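You operate a simulated robot arm through the tools that you are given. There is no shell and no other tool. Be economical: measure what you need, move in short steps, check, and stop when the job is done.

You run a simulated robot arm. Do the job below in one go: nothing can be reset, and whatever is moved stays where it is left.

## Task
Fold the brown carton shut and tape the seam with the yellow tab.
Fine: lift both flap holders and leave them up; short flaps first, long flaps over them; the tab comes from the TABS stand, goes across the seam and is pressed down till it sticks; the other tabs and the trays stay.

The check looks at the end state, three seconds after you hand in, the way a careful person would. Anything else that was tipped, shoved, dropped, spilled or broken makes it a failure. Flat cloth is picked up by pressing the open fingertips on it (5 to 10 N) and closing them slowly along it; thin cloth reads only 2 to 8 mm in the jaws.

## Robot
A 7-joint arm with a two-finger parallel gripper, fixed in place. Base frame: the origin is at the foot of the arm, x ahead of it, y to its left, z up. Readings come in mm, rad, newtons and seconds.
Its first joint turns from -2.007 to 2.007 rad. Payload 3.91 kg.
The TCP is the grasp point between the finger pads, 30 mm short of the fingertips. In the tool frame z runs along the fingers and y along their closing line. Largest opening 110 mm; finger width 20, thickness 10; the body of the gripper, 48 by 112 mm, starts 55 mm behind the TCP.
Orientation is that of the tool frame in the base frame, as [roll, pitch, yaw] about the fixed x, y, z axes, in that order (R = Rz(yaw) Ry(pitch) Rx(roll)). With the fingers straight down and closing along the base's y, the tool's x points along the base's -x, its y along +y and its z along -z.

## Interface
- The arm moves only by the tool play_rows. Its argument "moves" is a list of rows, each an object (a shift or turn left out is 0, a gripper value left out holds the last) with "slide": the shift along the tool's x, y, z in units of 400 mm (1.0 is 400 mm), a list of three; "rot": the turn, a rotation vector about the tool's x, y, z in units of 45 degrees (1.0 is 45 degrees), a list of three; "fingers": the gripper command, from -1 (fully open) to 1 (shut), values between in proportion. In form: [{"slide": [tx, ty, tz], "rot": [ax, ay, az], "fingers": fingers}, ...]. A call has 1 to 8 rows; each row is the pose to reach, as a shift and turn from the pose commanded when the call began, along the tool's axes at that moment. A call with a number of a shift or a turn outside -1 to 1 is refused whole. A row lasts 0.2 s, in which the tool goes at most 50 mm and 0.15 rad; a call with a longer step from one row to the next is refused whole, and so is a gripper value outside its range. A pose out of reach is approached as far as the arm can. The call stops where the force on the tool passes 90 N (or 10 N more than at its start, if that is more) or the arm is blocked; 0.2 s more then pass. Each finger travels about 108 mm/s and halts on what it meets, pressing with about 37 N; the grip force reading is that of the motor and also rises with nothing between the fingers. The clock runs only during rows and for 0.2 s after the last one: add rows that repeat a pose to give the fingers time. The reply holds the time, the measured pose of the TCP, the force on the tool along the base axes, the opening and the grip force, in the units named above and with some noise.
- Cameras (640 x 400 px; columns grow to the right, rows downward): "scene" is fixed at [397.9, -496.6, 1528.3]; the picture's right is [1.00, 0.05, 0.00], its down [0.02, -0.40, -0.92] and it looks along [-0.05, 0.91, -0.40] (base axes); focal length 315 px, centre (320, 200). "wrist" rides on the gripper at [72, 17, -103] in the tool frame; the picture's right is [-0.23, 0.97, 0.00], its down [-0.76, -0.18, -0.62] and it looks along [-0.61, -0.14, 0.78] (tool axes); focal length 222 px, centre (320, 200). There is no depth. A picture from a camera that has moved, and an enlarged one, comes with that camera's place and axes in the base frame and with its lens.
- snapshot(camera): a new picture of that camera. No time passes.
- move_column(by): slides the trunk up (or, below 0, down) by that many mm; the arm rides with it, the base frame stays. It gives what a move gives, with no picture.
- zoom(camera, box): a new picture of the part [left, top, right, bottom] of that camera's present view, enlarged. No time passes.
- hand_in(): hands the job in; it is judged then, once.

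Work in short steps. Places have to be worked out from the pictures, the camera data and where the tool is seen: move nearer, look again, correct. Check each grasp and each placing, and mend what went wrong. You have 120 turns and 84 pictures in all, those below and enlarged ones among them. Open the gripper and draw the arm clear of the work before you hand the job in, unless the task says otherwise; then end with one line.

The tools are called after "Emit:" as a command line: name --argument value ..., lists and objects as JSON in quotes. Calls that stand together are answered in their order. play_rows: Moves the arm, as the interface text tells. Its arguments: {"type":"object","properties":{"moves":{"type":"array"}},"required":["moves"]} The other tools are called the same way: move_column (by) slides the trunk up or down; snapshot (camera) takes a picture; zoom (camera, box) takes an enlarged picture of a part of a camera's view; hand_in () hands the job in.

At the start:

```text
time: 0.0
ee_pos: [214.5, 386.7, 1309.8]
ee_rot: [-3.141, 0.0, -3.141]
contact_force: [0.1, 0.1, -0.4]
grip_width: 109.8
grasp_force: 0.1
trunk travel left (down, up): [-900.0, 90.0]
```

scene: 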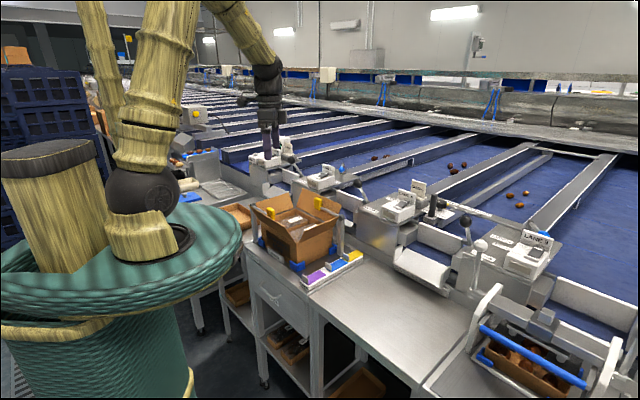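
wrist: 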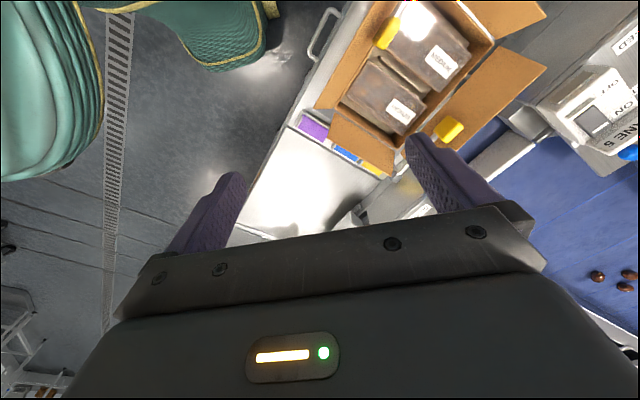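

I see the carton with its four flaps up, yellow holders, and three tabs in front. I'll zoom for details first.

Emit:
zoom --camera "scene" --box '[220, 170, 380, 300]'

Emit:
zoom --camera "wrist" --box '[280, 0, 560, 180]'

```text
3.08 times, centred on (300, 235) of scene
camera zoom: at [397.9, -496.6, 1528.3], right [1.0, 0.05, 0.0], down [0.02, -0.4, -0.92], along [-0.05, 0.91, -0.4], focal length 969 px, centre (382, 92)
```

zoom: 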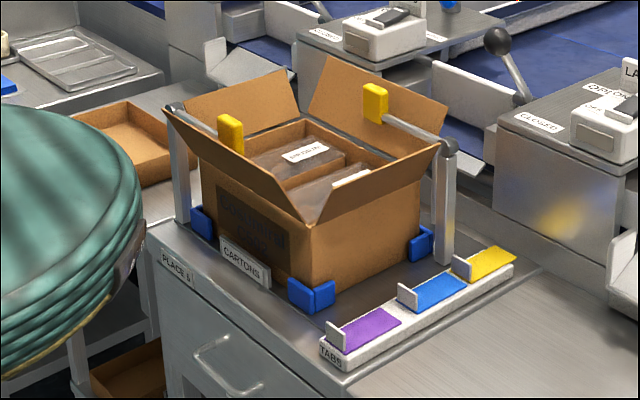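

```text
2.22 times, centred on (420, 90) of wrist
camera zoom: at [141.5, 403.9, 1413.7], right [0.23, 0.97, 0.0], down [0.76, -0.18, 0.62], along [0.61, -0.14, -0.78], focal length 494 px, centre (98, 444)
```

zoom: 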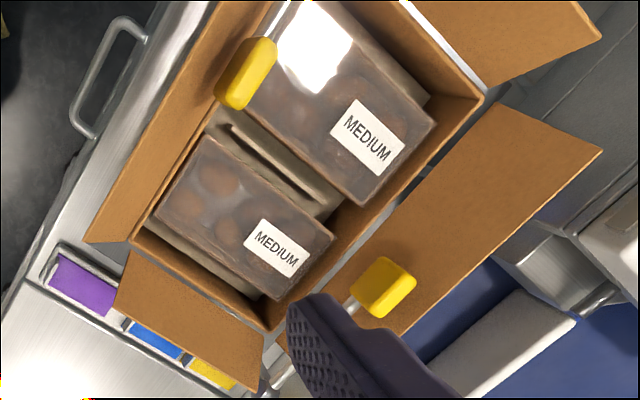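

Triangulating both pictures puts the carton near (260,550) with its rim around z≈980 and the stand with tabs at z≈884, skewed about 43°. I turn the tool 45° to align with it and look from above.

Emit:
play_rows --moves '[{"rot": [0, 0, -0.19]}, {"rot": [0, 0, -0.38]}, {"rot": [0, 0, -0.57]}, {"rot": [0, 0, -0.76]}, {"rot": [0, 0, -0.95]}]'

Emit:
snapshot --camera "wrist"

```text
time: 1.2
ee_pos: [214.7, 386.9, 1310.8]
ee_rot: [3.141, 0.001, -2.393]
contact_force: [0.7, -0.1, 0.7]
grip_width: 109.9
grasp_force: 0.1
trunk travel left (down, up): [-900.0, 90.0]
```

```text
79 pictures are left
camera wrist: at [149.7, 349.3, 1414.6], right [-0.5, 0.87, 0.0], down [0.68, 0.39, 0.62], along [0.54, 0.31, -0.78], focal length 222 px, centre (320, 200)
```

wrist: 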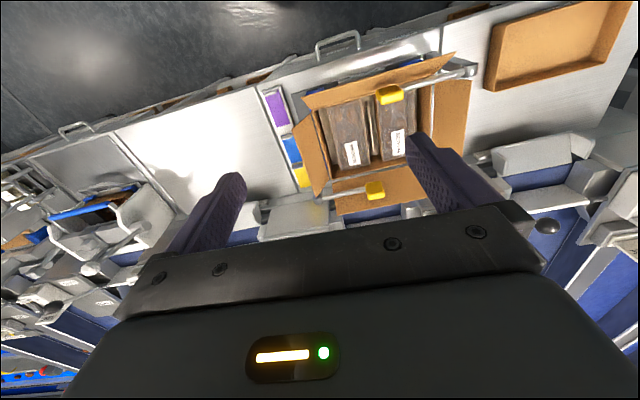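

The carton is now well in view. I zoom in to measure.

Emit:
zoom --camera "wrist" --box '[250, 40, 490, 220]'

```text
2.22 times, centred on (370, 130) of wrist
camera zoom: at [149.7, 349.3, 1414.6], right [-0.5, 0.87, 0.0], down [0.68, 0.39, 0.62], along [0.54, 0.31, -0.78], focal length 494 px, centre (209, 356)
```

zoom: 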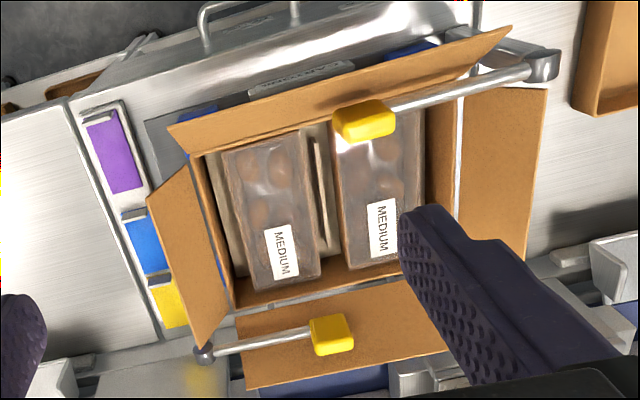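

Carton centre ≈(251,541), long axis at ≈134.5°. Holder handles: H1 ≈(332,590,1037) pivoting at (422,502,1021), H2 ≈(169,488,1040) pivoting at (80,582,1021). I turn the tool so the fingers close across the holder rods.

Emit:
play_rows --moves '[{"rot": [0, 0, 0.164]}, {"rot": [0, 0, 0.328]}, {"rot": [0, 0, 0.492]}, {"rot": [0, 0, 0.656]}, {"rot": [0, 0, 0.82]}, {"rot": [0, 0, 0.982]}]'

Emit:
play_rows --moves '[{"rot": [0, 0, 0.164]}, {"rot": [0, 0, 0.328]}, {"rot": [0, 0, 0.492]}, {"rot": [0, 0, 0.656]}, {"rot": [0, 0, 0.82]}, {"rot": [0, 0, 0.982]}]'

```text
time: 2.6
ee_pos: [213.7, 386.6, 1310.1]
ee_rot: [-3.14, 0.0, 3.113]
contact_force: [-0.1, -0.4, -0.3]
grip_width: 110.0
grasp_force: 0.1
trunk travel left (down, up): [-900.0, 90.0]
```

```text
time: 4.0
ee_pos: [213.1, 386.5, 1309.4]
ee_rot: [3.141, 0.0, 2.344]
contact_force: [0.1, 0.0, 0.1]
grip_width: 110.0
grasp_force: 0.0
trunk travel left (down, up): [-900.0, 90.0]
```

Now move above H1 (stopping at z≈1150) to see whether it is in reach.

Emit:
play_rows --moves '[{"slide": [0.022, 0.081, 0.03]}, {"slide": [0.045, 0.162, 0.08]}, {"slide": [0.067, 0.243, 0.14]}, {"slide": [0.09, 0.324, 0.2]}, {"slide": [0.112, 0.405, 0.27]}, {"slide": [0.135, 0.486, 0.34]}, {"slide": [0.157, 0.568, 0.398]}, {"slide": [0.157, 0.568, 0.398]}]'

Emit:
snapshot --camera "wrist"

Emit:
snapshot --camera "scene"

```text
time: 5.8
ee_pos: [327.3, 591.2, 1150.3]
ee_rot: [3.141, 0.0, 2.347]
contact_force: [-0.4, 0.2, -0.5]
grip_width: 109.9
grasp_force: 0.1
trunk travel left (down, up): [-900.0, 90.0]
```

```text
77 pictures are left
camera wrist: at [290.0, 653.7, 1254.6], right [0.86, 0.52, 0.0], down [0.41, -0.67, 0.62], along [0.32, -0.53, -0.78], focal length 222 px, centre (320, 200)
```

wrist: 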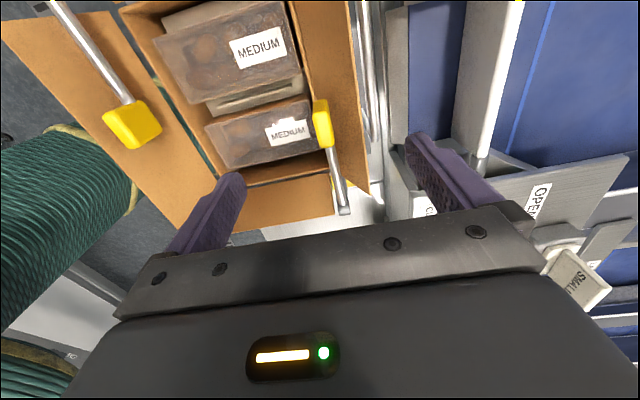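

```text
76 pictures are left
```

scene: 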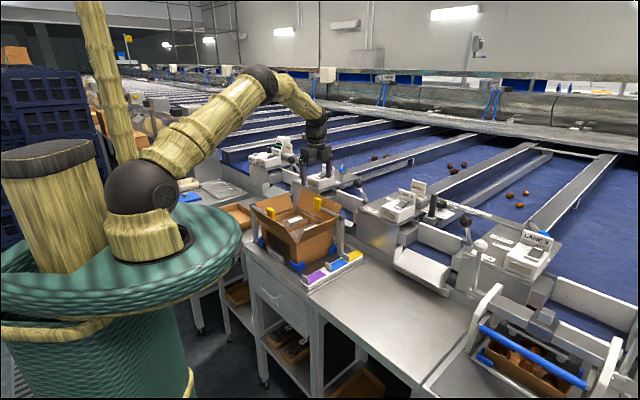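

The H1 paddle re-measures at (331,590) — consistent. Zoom to see its shape and the flap clearance.

Emit:
zoom --camera "wrist" --box '[200, 60, 440, 220]'

Emit:
zoom --camera "scene" --box '[240, 180, 370, 270]'

```text
2.50 times, centred on (320, 140) of wrist
camera zoom: at [290.0, 653.7, 1254.6], right [0.86, 0.52, 0.0], down [0.41, -0.67, 0.62], along [0.32, -0.53, -0.78], focal length 555 px, centre (320, 350)
```

zoom: 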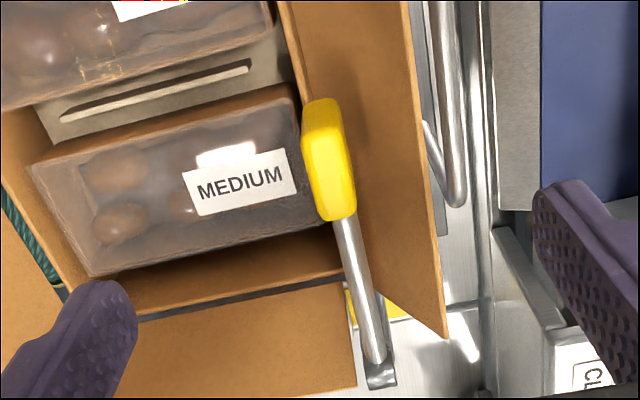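

```text
4.44 times, centred on (305, 225) of scene
camera zoom: at [397.9, -496.6, 1528.3], right [1.0, 0.05, 0.0], down [0.02, -0.4, -0.92], along [-0.05, 0.91, -0.4], focal length 1400 px, centre (387, 89)
```

zoom: 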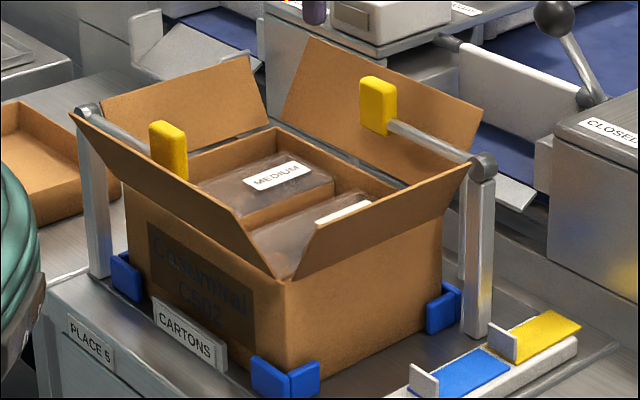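

The paddle is ≈20 mm thick, z≈1014–1059, and the +b flap edge is at z≈1052, about 16 mm outside it. I set the opening to ~34 mm and go down a bit, then check.

Emit:
play_rows --moves '[{"slide": [0, 0, 0.05], "fingers": 0.38}, {"slide": [0, 0, 0.1], "fingers": 0.38}, {"slide": [0, 0, 0.1], "fingers": 0.38}, {"slide": [0, 0, 0.1], "fingers": 0.38}]'

Emit:
snapshot --camera "wrist"

```text
time: 6.8
ee_pos: [331.8, 590.4, 1111.0]
ee_rot: [3.141, 0.0, 2.343]
contact_force: [0.8, -0.5, -0.6]
grip_width: 34.3
grasp_force: 0.2
trunk travel left (down, up): [-900.0, 90.0]
```

```text
73 pictures are left
camera wrist: at [292.4, 654.1, 1213.5], right [0.86, 0.52, 0.0], down [0.41, -0.67, 0.62], along [0.32, -0.53, -0.78], focal length 222 px, centre (320, 200)
```

wrist: 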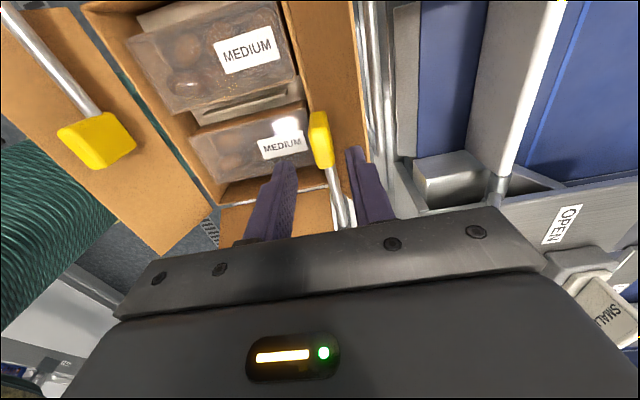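

Fingers straddle the paddle in line with it. Lower to z≈1064 and close gently.

Emit:
play_rows --moves '[{"slide": [0, 0, 0.06], "fingers": 0.38}, {"slide": [0, 0, 0.1175], "fingers": 0.38}, {"slide": [0, 0, 0.1175], "fingers": 0.38}, {"slide": [0, 0, 0.1175], "fingers": 0.6}, {"slide": [0, 0, 0.1175], "fingers": 0.9}, {"slide": [0, 0, 0.1175], "fingers": 0.9}]'

Emit:
snapshot --camera "wrist"

```text
time: 8.2
ee_pos: [331.5, 590.5, 1063.3]
ee_rot: [-3.139, 0.001, 2.347]
contact_force: [-5.5, -6.9, -2.2]
grip_width: 15.7
grasp_force: 44.7
trunk travel left (down, up): [-900.0, 90.0]
```

```text
72 pictures are left
camera wrist: at [292.5, 655.1, 1166.5], right [0.85, 0.52, 0.0], down [0.41, -0.67, 0.62], along [0.32, -0.53, -0.78], focal length 222 px, centre (320, 200)
```

wrist: 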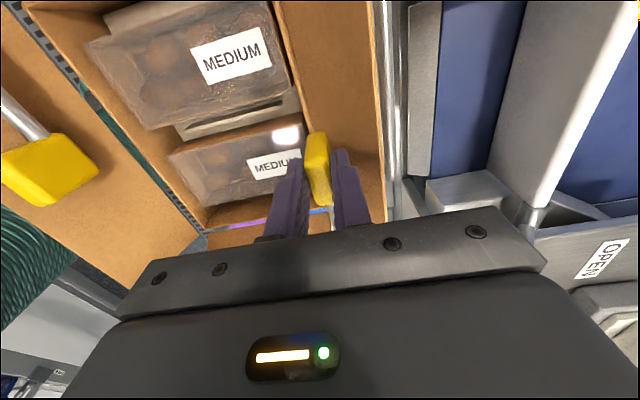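

Grip holds (15.7 mm). I lift the holder along its arc about the pivot, half-way first.

Emit:
play_rows --moves '[{"slide": [-0.0115, 0, -0.041]}, {"slide": [-0.028, 0, -0.0795]}, {"slide": [-0.049, 0, -0.116]}, {"slide": [-0.075, 0, -0.149]}, {"slide": [-0.105, 0, -0.1785]}, {"slide": [-0.1385, 0, -0.204]}]'

Emit:
snapshot --camera "wrist"

Emit:
zoom --camera "scene" --box '[240, 140, 370, 270]'

```text
time: 9.6
ee_pos: [370.6, 552.1, 1147.6]
ee_rot: [3.139, 0.0, 2.343]
contact_force: [-10.0, 4.9, -1.2]
grip_width: 15.7
grasp_force: 44.7
trunk travel left (down, up): [-900.0, 90.0]
```

```text
71 pictures are left
camera wrist: at [331.7, 615.3, 1250.2], right [0.86, 0.52, 0.0], down [0.4, -0.67, 0.62], along [0.32, -0.53, -0.78], focal length 222 px, centre (320, 200)
```

wrist: 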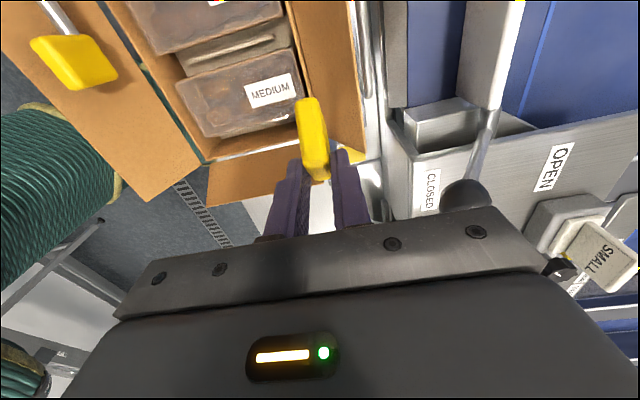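

```text
3.08 times, centred on (305, 205) of scene
camera zoom: at [397.9, -496.6, 1528.3], right [1.0, 0.05, 0.0], down [0.02, -0.4, -0.92], along [-0.05, 0.91, -0.4], focal length 969 px, centre (366, 185)
```

zoom: 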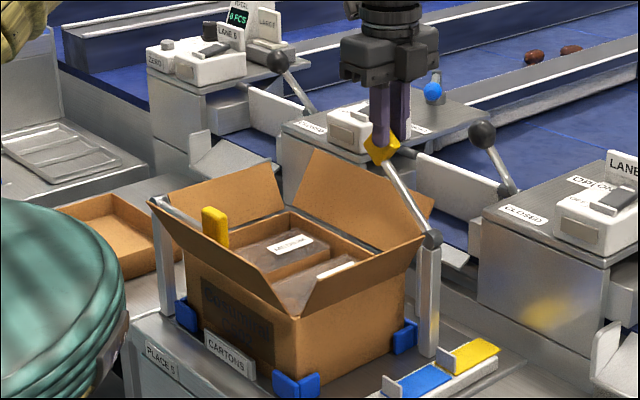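

Works cleanly at 45°. Continue to about 90°.

Emit:
play_rows --moves '[{"slide": [-0.0365, 0, -0.0205]}, {"slide": [-0.0755, 0, -0.036]}, {"slide": [-0.1165, 0, -0.047]}, {"slide": [-0.158, 0, -0.052]}, {"slide": [-0.2, 0, -0.052]}, {"slide": [-0.2415, 0, -0.046]}, {"slide": [-0.2415, 0, -0.046]}]'

Emit:
zoom --camera "scene" --box '[240, 140, 370, 270]'

```text
time: 11.2
ee_pos: [439.5, 483.2, 1164.6]
ee_rot: [3.14, 0.002, 2.345]
contact_force: [-8.1, 3.3, 5.2]
grip_width: 15.7
grasp_force: 44.8
trunk travel left (down, up): [-900.0, 90.0]
```

```text
3.08 times, centred on (305, 205) of scene
camera zoom: at [397.9, -496.6, 1528.3], right [1.0, 0.05, 0.0], down [0.02, -0.4, -0.92], along [-0.05, 0.91, -0.4], focal length 969 px, centre (366, 185)
```

zoom: 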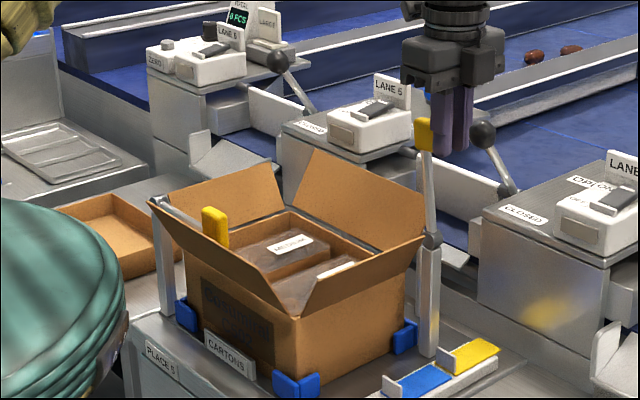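

Rod is about vertical, maybe slightly short. Push on another 15° to seat it, watching force.

Emit:
play_rows --moves '[{"slide": [-0.02, 0, 0.005]}, {"slide": [-0.041, 0, 0.0115]}, {"slide": [-0.06, 0, 0.019]}, {"slide": [-0.0795, 0, 0.028]}]'

Emit:
zoom --camera "scene" --box '[280, 140, 370, 230]'

```text
time: 12.2
ee_pos: [463.2, 459.0, 1153.8]
ee_rot: [3.137, 0.002, 2.344]
contact_force: [1.0, 6.3, 12.4]
grip_width: 15.7
grasp_force: 45.2
trunk travel left (down, up): [-900.0, 90.0]
```

```text
4.44 times, centred on (325, 185) of scene
camera zoom: at [397.9, -496.6, 1528.3], right [1.0, 0.05, 0.0], down [0.02, -0.4, -0.92], along [-0.05, 0.91, -0.4], focal length 1400 px, centre (298, 267)
```

zoom: 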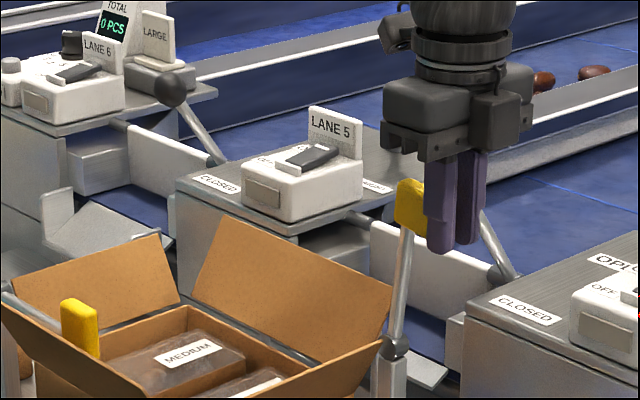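

The rod is now past vertical. Release and check whether it stays.

Emit:
play_rows --moves '[{"fingers": 0.4}, {"fingers": 0.4}, {"slide": [0, 0, -0.06], "fingers": 0.3}, {"slide": [0, 0, -0.15], "fingers": 0.3}, {"slide": [0, 0, -0.2], "fingers": 0.3}]'

Emit:
zoom --camera "scene" --box '[240, 140, 370, 270]'

```text
time: 13.4
ee_pos: [460.6, 460.9, 1232.1]
ee_rot: [-3.14, -0.001, 2.346]
contact_force: [0.2, -0.2, 0.2]
grip_width: 38.4
grasp_force: 0.1
trunk travel left (down, up): [-900.0, 90.0]
```

```text
3.08 times, centred on (305, 205) of scene
camera zoom: at [397.9, -496.6, 1528.3], right [1.0, 0.05, 0.0], down [0.02, -0.4, -0.92], along [-0.05, 0.91, -0.4], focal length 969 px, centre (366, 185)
```

zoom: 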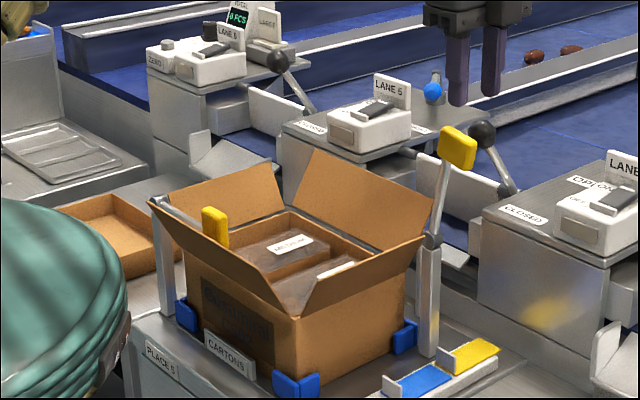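

H1 stays up. Now over to H2 at (169,488).

Emit:
play_rows --moves '[{"slide": [0.08, -0.068, 0]}, {"slide": [0.16, -0.136, 0]}, {"slide": [0.24, -0.204, 0]}, {"slide": [0.32, -0.272, 0.03]}, {"slide": [0.4, -0.34, 0.08]}, {"slide": [0.48, -0.408, 0.14]}, {"slide": [0.557, -0.475, 0.205]}, {"slide": [0.557, -0.475, 0.205]}]'

Emit:
snapshot --camera "wrist"

```text
time: 15.2
ee_pos: [171.2, 483.8, 1152.5]
ee_rot: [-3.141, -0.001, 2.343]
contact_force: [-0.2, 0.8, 0.7]
grip_width: 38.6
grasp_force: 0.1
trunk travel left (down, up): [-900.0, 90.0]
```

```text
66 pictures are left
camera wrist: at [132.5, 546.4, 1256.1], right [0.86, 0.52, 0.0], down [0.4, -0.67, 0.62], along [0.32, -0.53, -0.78], focal length 222 px, centre (320, 200)
```

wrist: 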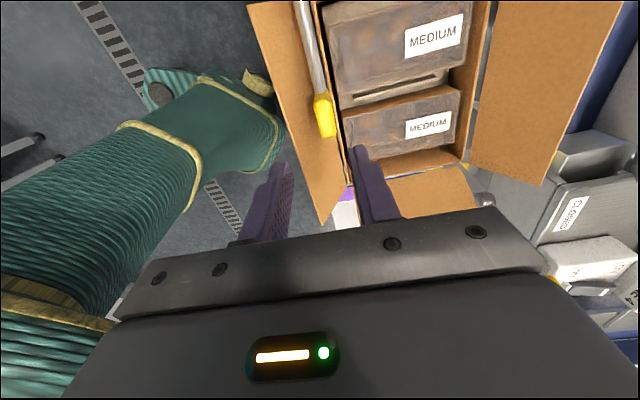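

H2 paddle re-measures at (172,487). Shift slightly, descend, grip.

Emit:
play_rows --moves '[{"slide": [0.004, 0.007, 0.08], "fingers": 0.38}, {"slide": [0.004, 0.007, 0.16], "fingers": 0.38}, {"slide": [0.004, 0.007, 0.221], "fingers": 0.38}, {"slide": [0.004, 0.007, 0.221], "fingers": 0.38}, {"slide": [0.004, 0.007, 0.221], "fingers": 0.6}, {"slide": [0.004, 0.007, 0.221], "fingers": 0.9}, {"slide": [0.004, 0.007, 0.221], "fingers": 0.9}]'

Emit:
snapshot --camera "wrist"

```text
time: 16.8
ee_pos: [172.6, 489.6, 1062.0]
ee_rot: [3.138, 0.0, 2.345]
contact_force: [6.2, 4.6, 1.6]
grip_width: 15.8
grasp_force: 45.3
trunk travel left (down, up): [-900.0, 90.0]
```

```text
65 pictures are left
camera wrist: at [133.6, 553.2, 1166.0], right [0.86, 0.52, 0.0], down [0.41, -0.67, 0.62], along [0.32, -0.53, -0.78], focal length 222 px, centre (320, 200)
```

wrist: 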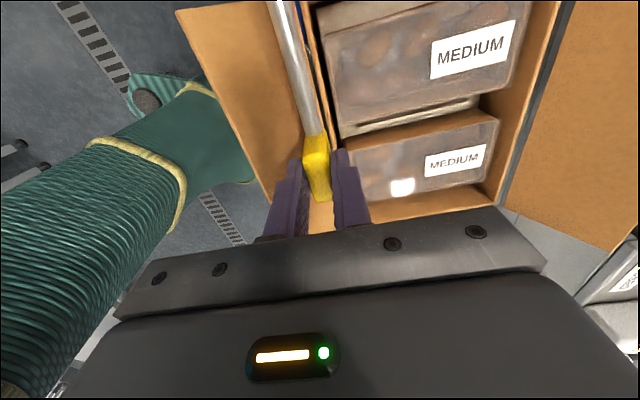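

Gripped H2. Lift along the mirrored arc.

Emit:
play_rows --moves '[{"slide": [0.0115, 0, -0.041]}, {"slide": [0.028, 0, -0.0795]}, {"slide": [0.049, 0, -0.116]}, {"slide": [0.075, 0, -0.149]}, {"slide": [0.105, 0, -0.1785]}, {"slide": [0.1385, 0, -0.204]}]'

Emit:
play_rows --moves '[{"slide": [0.0365, 0, -0.0205]}, {"slide": [0.0755, 0, -0.036]}, {"slide": [0.1165, 0, -0.047]}, {"slide": [0.158, 0, -0.052]}, {"slide": [0.2, 0, -0.052]}, {"slide": [0.2415, 0, -0.046]}, {"slide": [0.2825, 0, -0.0345]}, {"slide": [0.321, 0, -0.018]}]'

Emit:
zoom --camera "scene" --box '[220, 120, 380, 270]'

```text
time: 18.2
ee_pos: [133.1, 529.4, 1144.4]
ee_rot: [-3.141, 0.001, 2.344]
contact_force: [15.0, -0.1, -5.5]
grip_width: 15.4
grasp_force: 44.3
trunk travel left (down, up): [-900.0, 90.0]
```

```text
time: 20.0
ee_pos: [38.7, 621.1, 1153.5]
ee_rot: [-3.138, 0.001, 2.346]
contact_force: [-1.3, -0.5, 0.5]
grip_width: 5.3
grasp_force: 0.0
trunk travel left (down, up): [-900.0, 90.0]
```

```text
2.67 times, centred on (300, 195) of scene
camera zoom: at [397.9, -496.6, 1528.3], right [1.0, 0.05, 0.0], down [0.02, -0.4, -0.92], along [-0.05, 0.91, -0.4], focal length 840 px, centre (373, 213)
```

zoom: 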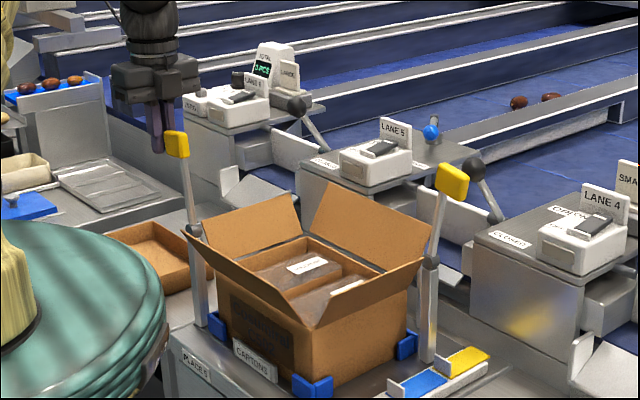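

The grip slipped off near the end but H2 stands past vertical too. I rise, close the fingers partly and move beside the +a short flap to look at it.

Emit:
play_rows --moves '[{"slide": [0.01, 0, -0.1], "fingers": 0.4}, {"slide": [0.02, 0, -0.18], "fingers": 0.4}, {"slide": [0.02, 0.08, -0.2], "fingers": 0.4}, {"slide": [0.02, 0.16, -0.2], "fingers": 0.4}, {"slide": [0.02, 0.24, -0.2], "fingers": 0.4}]'

Emit:
snapshot --camera "wrist"

Emit:
zoom --camera "scene" --box '[240, 150, 370, 270]'

```text
time: 21.2
ee_pos: [107.3, 693.4, 1230.2]
ee_rot: [-3.138, 0.002, 2.344]
contact_force: [0.5, 0.8, 0.2]
grip_width: 33.0
grasp_force: 0.0
trunk travel left (down, up): [-900.0, 90.0]
```

```text
63 pictures are left
camera wrist: at [69.1, 757.9, 1333.6], right [0.86, 0.52, 0.0], down [0.41, -0.67, 0.63], along [0.32, -0.54, -0.78], focal length 222 px, centre (320, 200)
```

wrist: 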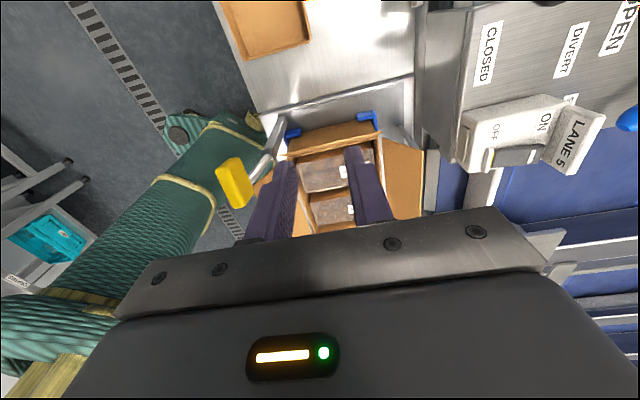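

```text
3.33 times, centred on (305, 210) of scene
camera zoom: at [397.9, -496.6, 1528.3], right [1.0, 0.05, 0.0], down [0.02, -0.4, -0.92], along [-0.05, 0.91, -0.4], focal length 1050 px, centre (370, 167)
```

zoom: 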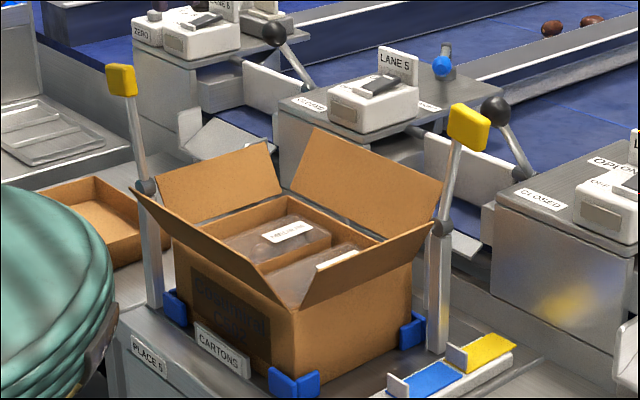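

Both holders up. Zoom the wrist view on the +a flap.

Emit:
zoom --camera "wrist" --box '[230, 80, 450, 240]'

```text
2.50 times, centred on (340, 160) of wrist
camera zoom: at [69.1, 757.9, 1333.6], right [0.86, 0.52, 0.0], down [0.41, -0.67, 0.63], along [0.32, -0.54, -0.78], focal length 555 px, centre (270, 300)
```

zoom: 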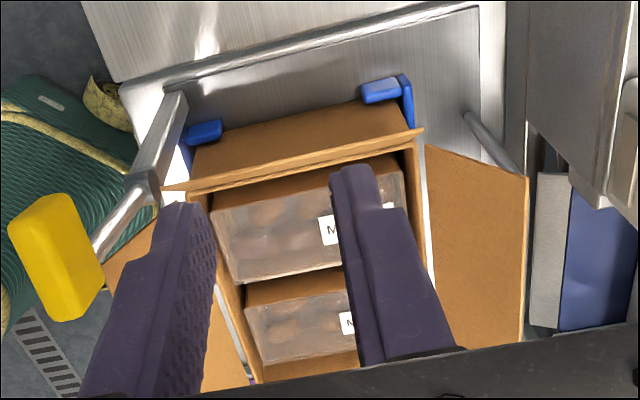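

The +a flap's free edge is at a≈148, z≈1030 (hinge a≈108, z≈975, length ≈68). I descend outside of it with the tips to z≈1015.

Emit:
play_rows --moves '[{"slide": [-0.02, -0.005, 0.1], "fingers": 0.4}, {"slide": [-0.04, -0.008, 0.2], "fingers": 0.4}, {"slide": [-0.05, -0.008, 0.3], "fingers": 0.4}, {"slide": [-0.05, -0.008, 0.4], "fingers": 0.4}, {"slide": [-0.05, -0.008, 0.4625], "fingers": 0.4}, {"slide": [-0.05, -0.008, 0.4625], "fingers": 0.4}]'

Emit:
snapshot --camera "wrist"

```text
time: 22.6
ee_pos: [115.8, 674.4, 1045.8]
ee_rot: [-3.141, -0.001, 2.344]
contact_force: [-0.3, 0.0, 0.1]
grip_width: 32.9
grasp_force: 0.1
trunk travel left (down, up): [-900.0, 90.0]
```

```text
60 pictures are left
camera wrist: at [75.5, 738.5, 1149.4], right [0.86, 0.52, 0.0], down [0.41, -0.67, 0.62], along [0.32, -0.53, -0.78], focal length 222 px, centre (320, 200)
```

wrist: 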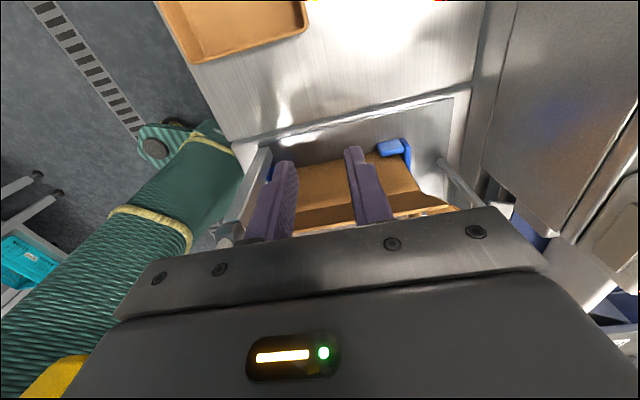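

Fingers are outside the flap. Sweep it inward along its hinge arc.

Emit:
play_rows --moves '[{"slide": [-0.05, 0, 0]}, {"slide": [-0.09, 0, -0.005]}, {"slide": [-0.1425, 0, -0.01]}, {"slide": [-0.1775, 0, -0.02]}, {"slide": [-0.2325, 0, -0.025]}, {"slide": [-0.275, 0, -0.005]}, {"slide": [-0.3125, 0, 0.03]}, {"slide": [-0.33, 0, 0.0625]}]'

Emit:
zoom --camera "scene" --box '[240, 150, 370, 270]'

```text
time: 24.4
ee_pos: [209.7, 582.2, 1021.1]
ee_rot: [-3.142, 0.001, 2.345]
contact_force: [0.1, -0.2, -0.1]
grip_width: 33.1
grasp_force: 0.1
trunk travel left (down, up): [-900.0, 90.0]
```

```text
3.33 times, centred on (305, 210) of scene
camera zoom: at [397.9, -496.6, 1528.3], right [1.0, 0.05, 0.0], down [0.02, -0.4, -0.92], along [-0.05, 0.91, -0.4], focal length 1050 px, centre (370, 167)
```

zoom: 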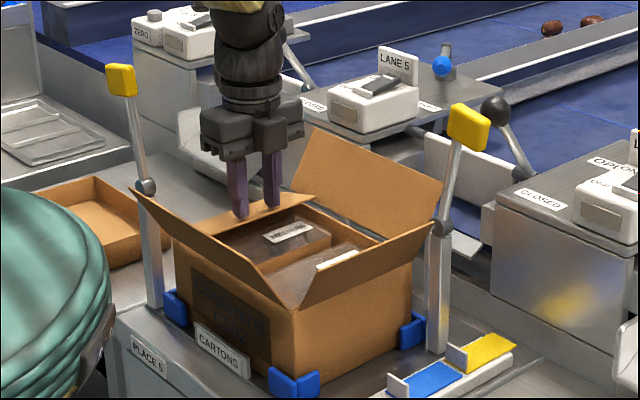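

The flap followed and is nearly flat. Press down slightly to about rim level.

Emit:
play_rows --moves '[{"slide": [0, 0, 0.015]}, {"slide": [0, 0, 0.03]}, {"slide": [0, 0, 0.03]}]'

Emit:
snapshot --camera "wrist"

```text
time: 25.2
ee_pos: [210.3, 581.4, 1009.3]
ee_rot: [-3.141, 0.001, 2.346]
contact_force: [0.1, 0.4, -0.6]
grip_width: 33.0
grasp_force: 0.0
trunk travel left (down, up): [-900.0, 90.0]
```

```text
58 pictures are left
camera wrist: at [171.2, 645.1, 1112.3], right [0.86, 0.52, 0.0], down [0.41, -0.67, 0.62], along [0.32, -0.53, -0.78], focal length 222 px, centre (320, 200)
```

wrist: 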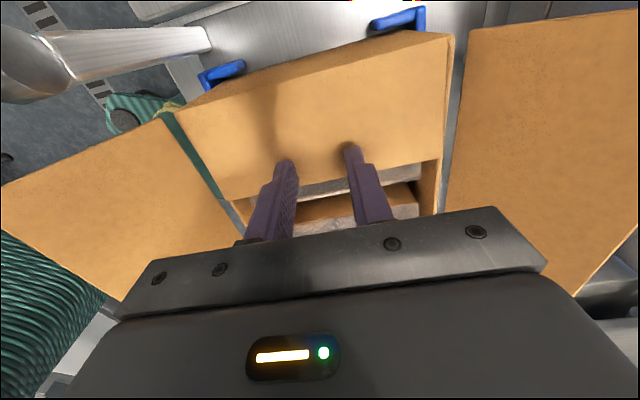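

The +a flap is flat. Rise and cross to the outside of the −a short flap.

Emit:
play_rows --moves '[{"slide": [0, 0, -0.12]}, {"slide": [-0.03, 0, -0.24]}, {"slide": [-0.14, 0, -0.26]}, {"slide": [-0.26, 0, -0.26]}, {"slide": [-0.38, 0, -0.26]}, {"slide": [-0.5, 0, -0.26]}, {"slide": [-0.615, 0, -0.26]}, {"slide": [-0.615, 0, -0.26]}]'

Emit:
snapshot --camera "wrist"

Emit:
zoom --camera "scene" --box '[240, 150, 370, 270]'

```text
time: 27.0
ee_pos: [382.1, 407.8, 1111.5]
ee_rot: [-3.141, 0.0, 2.344]
contact_force: [0.3, -0.2, 0.1]
grip_width: 33.1
grasp_force: 0.1
trunk travel left (down, up): [-900.0, 90.0]
```

```text
57 pictures are left
camera wrist: at [343.3, 472.3, 1214.8], right [0.85, 0.52, 0.0], down [0.41, -0.67, 0.62], along [0.32, -0.53, -0.78], focal length 222 px, centre (320, 200)
```

wrist: 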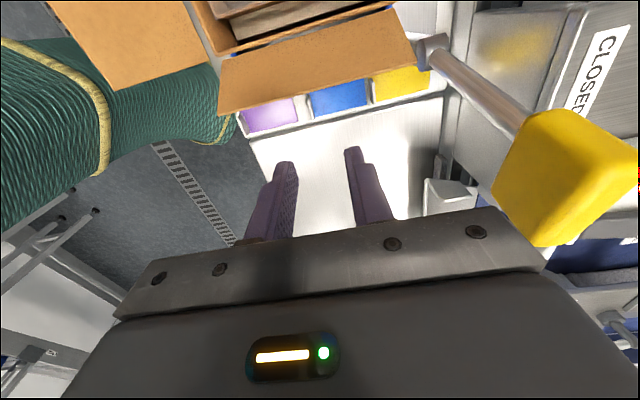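

```text
3.33 times, centred on (305, 210) of scene
camera zoom: at [397.9, -496.6, 1528.3], right [1.0, 0.05, 0.0], down [0.02, -0.4, -0.92], along [-0.05, 0.91, -0.4], focal length 1050 px, centre (370, 167)
```

zoom: 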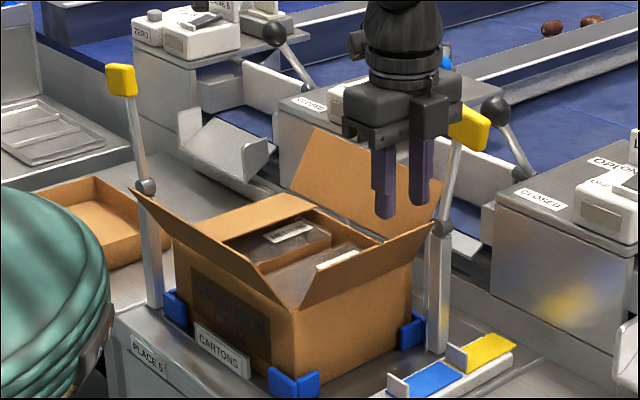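

The −a flap edge is at a≈−150, as mirrored. Descend outside it, then sweep.

Emit:
play_rows --moves '[{"slide": [-0.008, 0, 0.06]}, {"slide": [-0.008, 0, 0.12]}, {"slide": [-0.008, 0, 0.165]}, {"slide": [-0.008, 0, 0.165]}]'

Emit:
play_rows --moves '[{"slide": [0.05, 0, 0]}, {"slide": [0.09, 0, -0.005]}, {"slide": [0.1425, 0, -0.01]}, {"slide": [0.1775, 0, -0.02]}, {"slide": [0.2325, 0, -0.025]}, {"slide": [0.275, 0, -0.005]}, {"slide": [0.3125, 0, 0.03]}, {"slide": [0.33, 0, 0.0625]}]'

Emit:
play_rows --moves '[{"slide": [0, 0, 0.015]}, {"slide": [0, 0, 0.032]}, {"slide": [0, 0, 0.032]}]'

Emit:
zoom --camera "scene" --box '[240, 150, 370, 270]'

```text
time: 28.0
ee_pos: [383.6, 403.3, 1046.7]
ee_rot: [-3.141, -0.001, 2.345]
contact_force: [0.0, -0.4, -0.3]
grip_width: 33.1
grasp_force: 0.0
trunk travel left (down, up): [-900.0, 90.0]
```

```text
time: 29.8
ee_pos: [289.7, 498.3, 1021.8]
ee_rot: [-3.141, 0.001, 2.344]
contact_force: [-0.5, -0.2, 0.7]
grip_width: 32.8
grasp_force: 0.0
trunk travel left (down, up): [-900.0, 90.0]
```

```text
time: 30.6
ee_pos: [290.3, 500.1, 1008.5]
ee_rot: [3.141, 0.0, 2.344]
contact_force: [0.2, 0.1, -0.4]
grip_width: 33.1
grasp_force: 0.0
trunk travel left (down, up): [-900.0, 90.0]
```

```text
3.33 times, centred on (305, 210) of scene
camera zoom: at [397.9, -496.6, 1528.3], right [1.0, 0.05, 0.0], down [0.02, -0.4, -0.92], along [-0.05, 0.91, -0.4], focal length 1050 px, centre (370, 167)
```

zoom: 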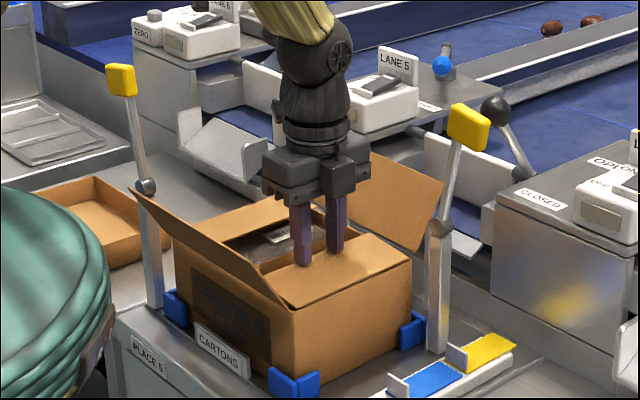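

Both short flaps are flat. Now rise, close the fingers, and move outside the +b long flap (edge b≈128, z≈1052), staying clear of the lane lever at a≈−125.

Emit:
play_rows --moves '[{"slide": [0, 0, -0.12], "fingers": 0.95}, {"slide": [0, 0, -0.24], "fingers": 0.95}, {"slide": [0.05, 0, -0.32], "fingers": 0.95}, {"slide": [0.1, 0.1, -0.32], "fingers": 0.95}, {"slide": [0.1425, 0.2, -0.32], "fingers": 0.95}, {"slide": [0.1425, 0.3, -0.32], "fingers": 0.95}, {"slide": [0.1425, 0.382, -0.32], "fingers": 0.95}, {"slide": [0.1425, 0.382, -0.32], "fingers": 0.95}]'

Emit:
snapshot --camera "wrist"

Emit:
zoom --camera "scene" --box '[240, 130, 370, 250]'

```text
time: 32.4
ee_pos: [354.0, 637.9, 1137.1]
ee_rot: [-3.14, -0.001, 2.344]
contact_force: [0.2, -0.1, 0.1]
grip_width: 3.0
grasp_force: 0.0
out of reach, approached as far as the arm can: row 7, 8
trunk travel left (down, up): [-900.0, 90.0]
```

```text
54 pictures are left
camera wrist: at [314.6, 701.7, 1240.9], right [0.86, 0.52, 0.0], down [0.41, -0.67, 0.62], along [0.32, -0.53, -0.78], focal length 222 px, centre (320, 200)
```

wrist: 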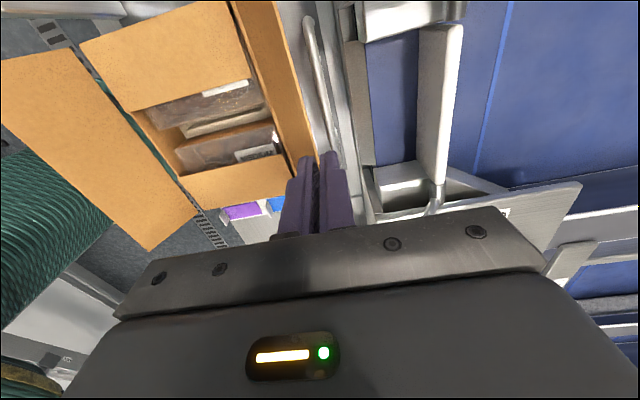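

```text
3.33 times, centred on (305, 190) of scene
camera zoom: at [397.9, -496.6, 1528.3], right [1.0, 0.05, 0.0], down [0.02, -0.4, -0.92], along [-0.05, 0.91, -0.4], focal length 1050 px, centre (370, 233)
```

zoom: 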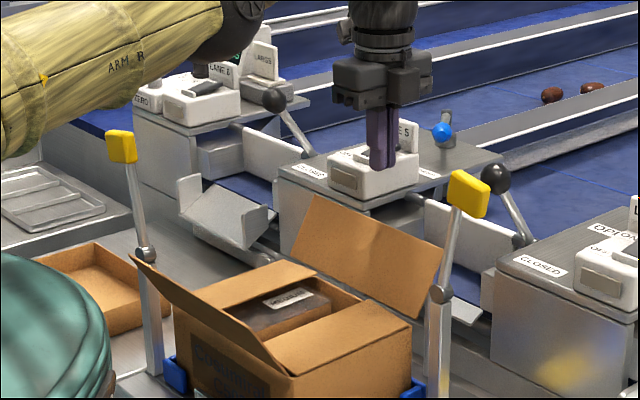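

The arm is at its limit here (b≈141). Raising the trunk brings the shoulder level with the wrist, so I raise it 80 mm.

Emit:
move_column --by 80

```text
time: 33.6
ee_pos: [352.4, 639.0, 1218.0]
ee_rot: [-3.141, 0.0, 2.344]
contact_force: [-0.2, 0.8, -0.6]
grip_width: 2.6
grasp_force: 0.1
trunk travel left (down, up): [-980.0, 10.0]
```

Descend 85 mm with a slight outward shift, staying above the flap edge, and read the pose.

Emit:
play_rows --moves '[{"slide": [0.02, 0.0, 0.1]}, {"slide": [0.02, 0.02, 0.2125]}, {"slide": [0.02, 0.03, 0.2125]}, {"slide": [0.02, 0.03, 0.2125]}]'

```text
time: 34.6
ee_pos: [350.1, 640.1, 1136.4]
ee_rot: [3.14, -0.002, 2.344]
contact_force: [0.8, -0.7, -0.1]
grip_width: 2.6
grasp_force: 0.0
out of reach, approached as far as the arm can: row 2, 3, 4
trunk travel left (down, up): [-980.0, 10.0]
```

Reach caps at r≈730 with the tool vertical; at a≈−45 the same b is nearer the base. Shift toward −a and re-read.

Emit:
play_rows --moves '[{"slide": [-0.06, 0, 0]}, {"slide": [-0.12, 0, 0]}, {"slide": [-0.13, 0, 0]}]'

```text
time: 35.4
ee_pos: [384.9, 604.2, 1136.2]
ee_rot: [-3.141, 0.0, 2.345]
contact_force: [-0.4, -0.4, -0.1]
grip_width: 2.9
grasp_force: 0.1
trunk travel left (down, up): [-980.0, 10.0]
```

Now at a≈−48, b≈140. Move out 9 mm more, then lower the trunk so the tips go down outside the flap.

Emit:
play_rows --moves '[{"slide": [0, 0.022, 0]}, {"slide": [0, 0.022, 0]}]'

Emit:
move_column --by -50

Emit:
snapshot --camera "wrist"

Emit:
zoom --camera "scene" --box '[260, 140, 370, 250]'

```text
time: 36.0
ee_pos: [391.2, 610.3, 1135.7]
ee_rot: [3.141, 0.0, 2.345]
contact_force: [-0.3, 0.5, 0.3]
grip_width: 3.0
grasp_force: 0.1
trunk travel left (down, up): [-980.0, 10.0]
```

```text
time: 36.9
ee_pos: [391.8, 611.1, 1086.3]
ee_rot: [-3.141, -0.001, 2.346]
contact_force: [0.4, -0.3, -0.4]
grip_width: 3.0
grasp_force: 0.1
trunk travel left (down, up): [-930.0, 60.0]
```

```text
52 pictures are left
camera wrist: at [353.1, 674.0, 1188.9], right [0.86, 0.52, 0.0], down [0.41, -0.67, 0.62], along [0.32, -0.53, -0.78], focal length 222 px, centre (320, 200)
```

wrist: 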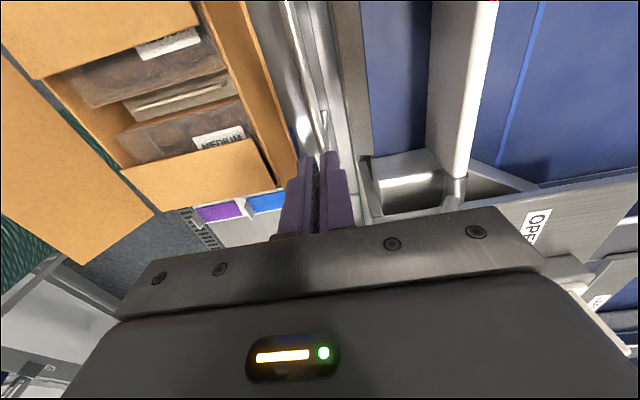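

```text
3.64 times, centred on (315, 195) of scene
camera zoom: at [397.9, -496.6, 1528.3], right [1.0, 0.05, 0.0], down [0.02, -0.4, -0.92], along [-0.05, 0.91, -0.4], focal length 1145 px, centre (338, 218)
```

zoom: 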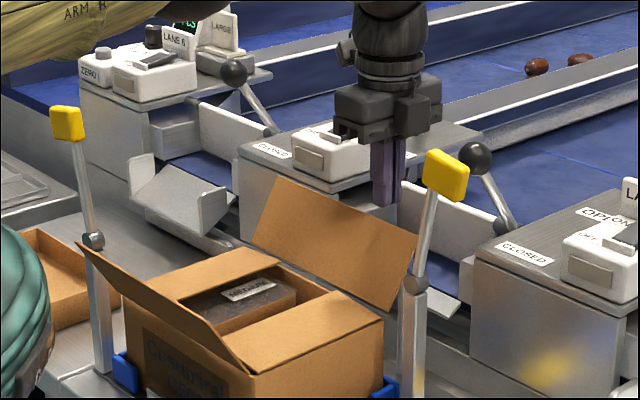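

Tips are clear outside the flap edge. Descend to tip z≈1020, then sweep the +b flap inward.

Emit:
play_rows --moves '[{"slide": [0, 0, 0.045]}, {"slide": [0, 0, 0.09]}, {"slide": [0, 0, 0.09]}]'

Emit:
play_rows --moves '[{"slide": [0, -0.035, -0.005]}, {"slide": [0, -0.065, -0.025]}, {"slide": [0, -0.095, -0.045]}, {"slide": [0, -0.16, -0.057]}, {"slide": [0, -0.2225, -0.0425]}, {"slide": [0, -0.275, -0.0025]}, {"slide": [0, -0.31, 0.0475]}, {"slide": [0, -0.3225, 0.0825]}]'

Emit:
zoom --camera "scene" --box '[240, 150, 370, 270]'

Emit:
snapshot --camera "wrist"

```text
time: 37.7
ee_pos: [392.0, 610.8, 1050.1]
ee_rot: [3.141, 0.001, 2.344]
contact_force: [-0.6, -1.0, 0.7]
grip_width: 2.5
grasp_force: 0.0
trunk travel left (down, up): [-930.0, 60.0]
```

```text
time: 39.5
ee_pos: [300.1, 521.3, 1017.0]
ee_rot: [3.141, -0.001, 2.345]
contact_force: [-0.4, -0.1, -0.1]
grip_width: 2.7
grasp_force: 0.2
trunk travel left (down, up): [-930.0, 60.0]
```

```text
3.33 times, centred on (305, 210) of scene
camera zoom: at [397.9, -496.6, 1528.3], right [1.0, 0.05, 0.0], down [0.02, -0.4, -0.92], along [-0.05, 0.91, -0.4], focal length 1050 px, centre (370, 167)
```

zoom: 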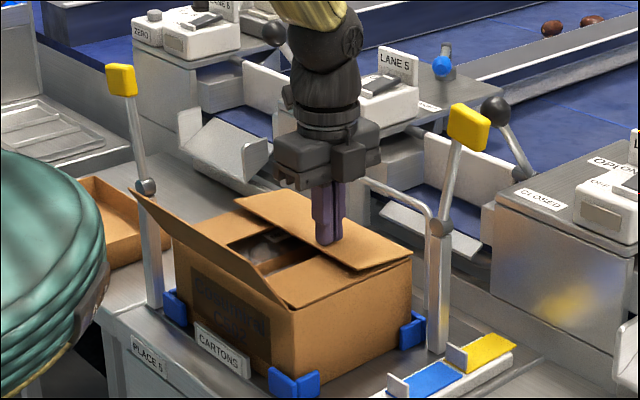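

```text
49 pictures are left
camera wrist: at [261.6, 584.0, 1120.0], right [0.86, 0.52, 0.0], down [0.41, -0.67, 0.62], along [0.32, -0.53, -0.78], focal length 222 px, centre (320, 200)
```

wrist: 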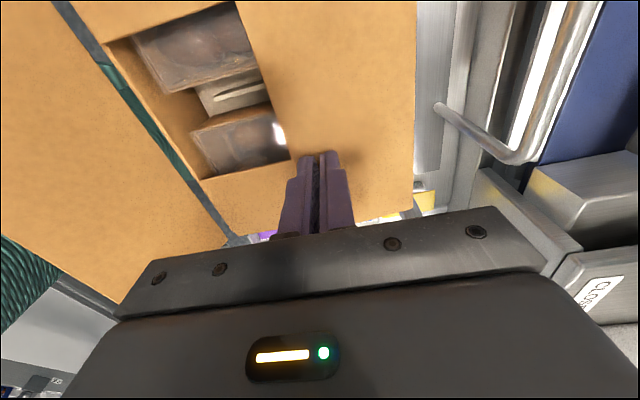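

The +b flap is nearly flat. Press gently down to feel contact.

Emit:
play_rows --moves '[{"slide": [0, 0, 0.01]}, {"slide": [0, 0, 0.02]}, {"slide": [0, 0, 0.02]}]'

```text
time: 40.3
ee_pos: [301.1, 519.7, 1009.1]
ee_rot: [3.141, -0.001, 2.344]
contact_force: [0.0, -0.1, -0.5]
grip_width: 2.5
grasp_force: 0.1
trunk travel left (down, up): [-930.0, 60.0]
```

No force yet; a few more millimetres.

Emit:
play_rows --moves '[{"slide": [0, 0, 0.0075]}, {"slide": [0, 0, 0.015]}, {"slide": [0, 0, 0.015]}]'

Emit:
zoom --camera "scene" --box '[260, 180, 350, 260]'

```text
time: 41.1
ee_pos: [300.2, 520.0, 1006.7]
ee_rot: [3.134, -0.001, 2.344]
contact_force: [0.8, -2.1, 28.5]
grip_width: 2.7
grasp_force: 0.1
trunk travel left (down, up): [-930.0, 60.0]
```

```text
5.00 times, centred on (305, 220) of scene
camera zoom: at [397.9, -496.6, 1528.3], right [1.0, 0.05, 0.0], down [0.02, -0.4, -0.92], along [-0.05, 0.91, -0.4], focal length 1575 px, centre (395, 100)
```

zoom: 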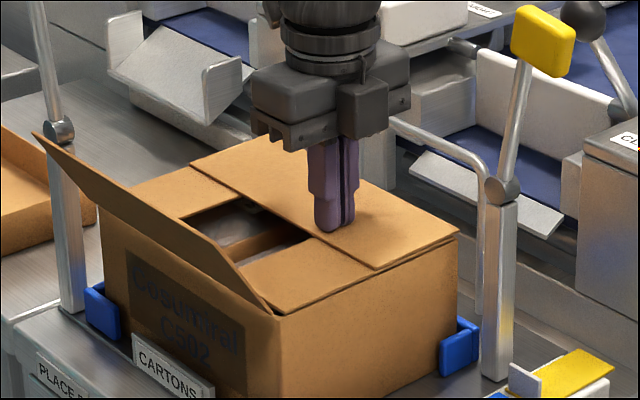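

+b flap is fully down (contact at tip z≈977). Rise and cross to the outside of the −b flap.

Emit:
play_rows --moves '[{"slide": [0, 0, -0.12]}, {"slide": [0, 0, -0.24]}, {"slide": [0.03, -0.06, -0.31]}, {"slide": [0.06, -0.16, -0.31]}, {"slide": [0.09, -0.26, -0.31]}, {"slide": [0.12, -0.36, -0.31]}, {"slide": [0.12, -0.435, -0.31]}, {"slide": [0.12, -0.435, -0.31]}]'

Emit:
snapshot --camera "wrist"

Emit:
zoom --camera "scene" --box '[230, 130, 370, 270]'

```text
time: 42.9
ee_pos: [140.6, 435.1, 1127.8]
ee_rot: [-3.141, 0.001, 2.345]
contact_force: [1.0, 0.0, 0.6]
grip_width: 2.7
grasp_force: 0.1
trunk travel left (down, up): [-930.0, 60.0]
```

```text
47 pictures are left
camera wrist: at [101.2, 498.6, 1231.2], right [0.86, 0.52, 0.0], down [0.41, -0.67, 0.62], along [0.32, -0.53, -0.78], focal length 222 px, centre (320, 200)
```

wrist: 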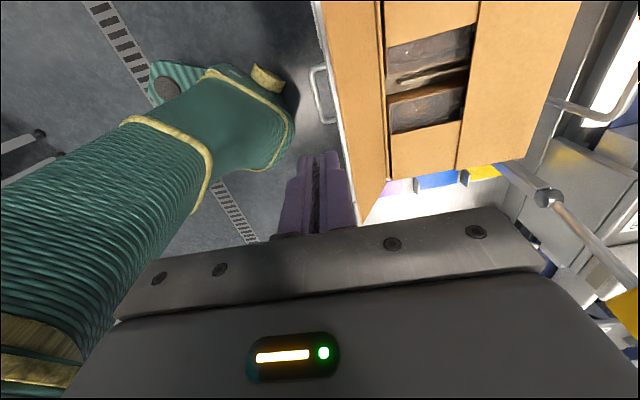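

```text
2.86 times, centred on (300, 200) of scene
camera zoom: at [397.9, -496.6, 1528.3], right [1.0, 0.05, 0.0], down [0.02, -0.4, -0.92], along [-0.05, 0.91, -0.4], focal length 900 px, centre (377, 200)
```

zoom: 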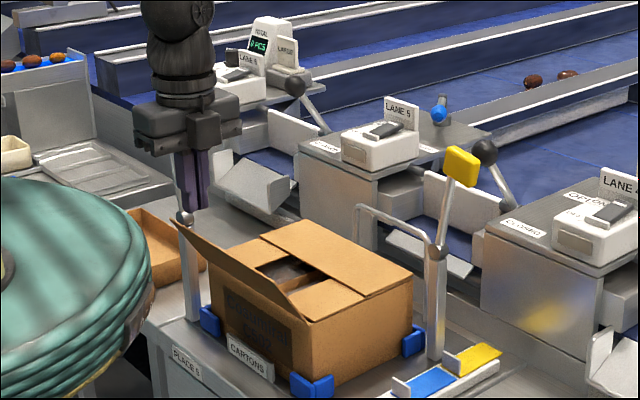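

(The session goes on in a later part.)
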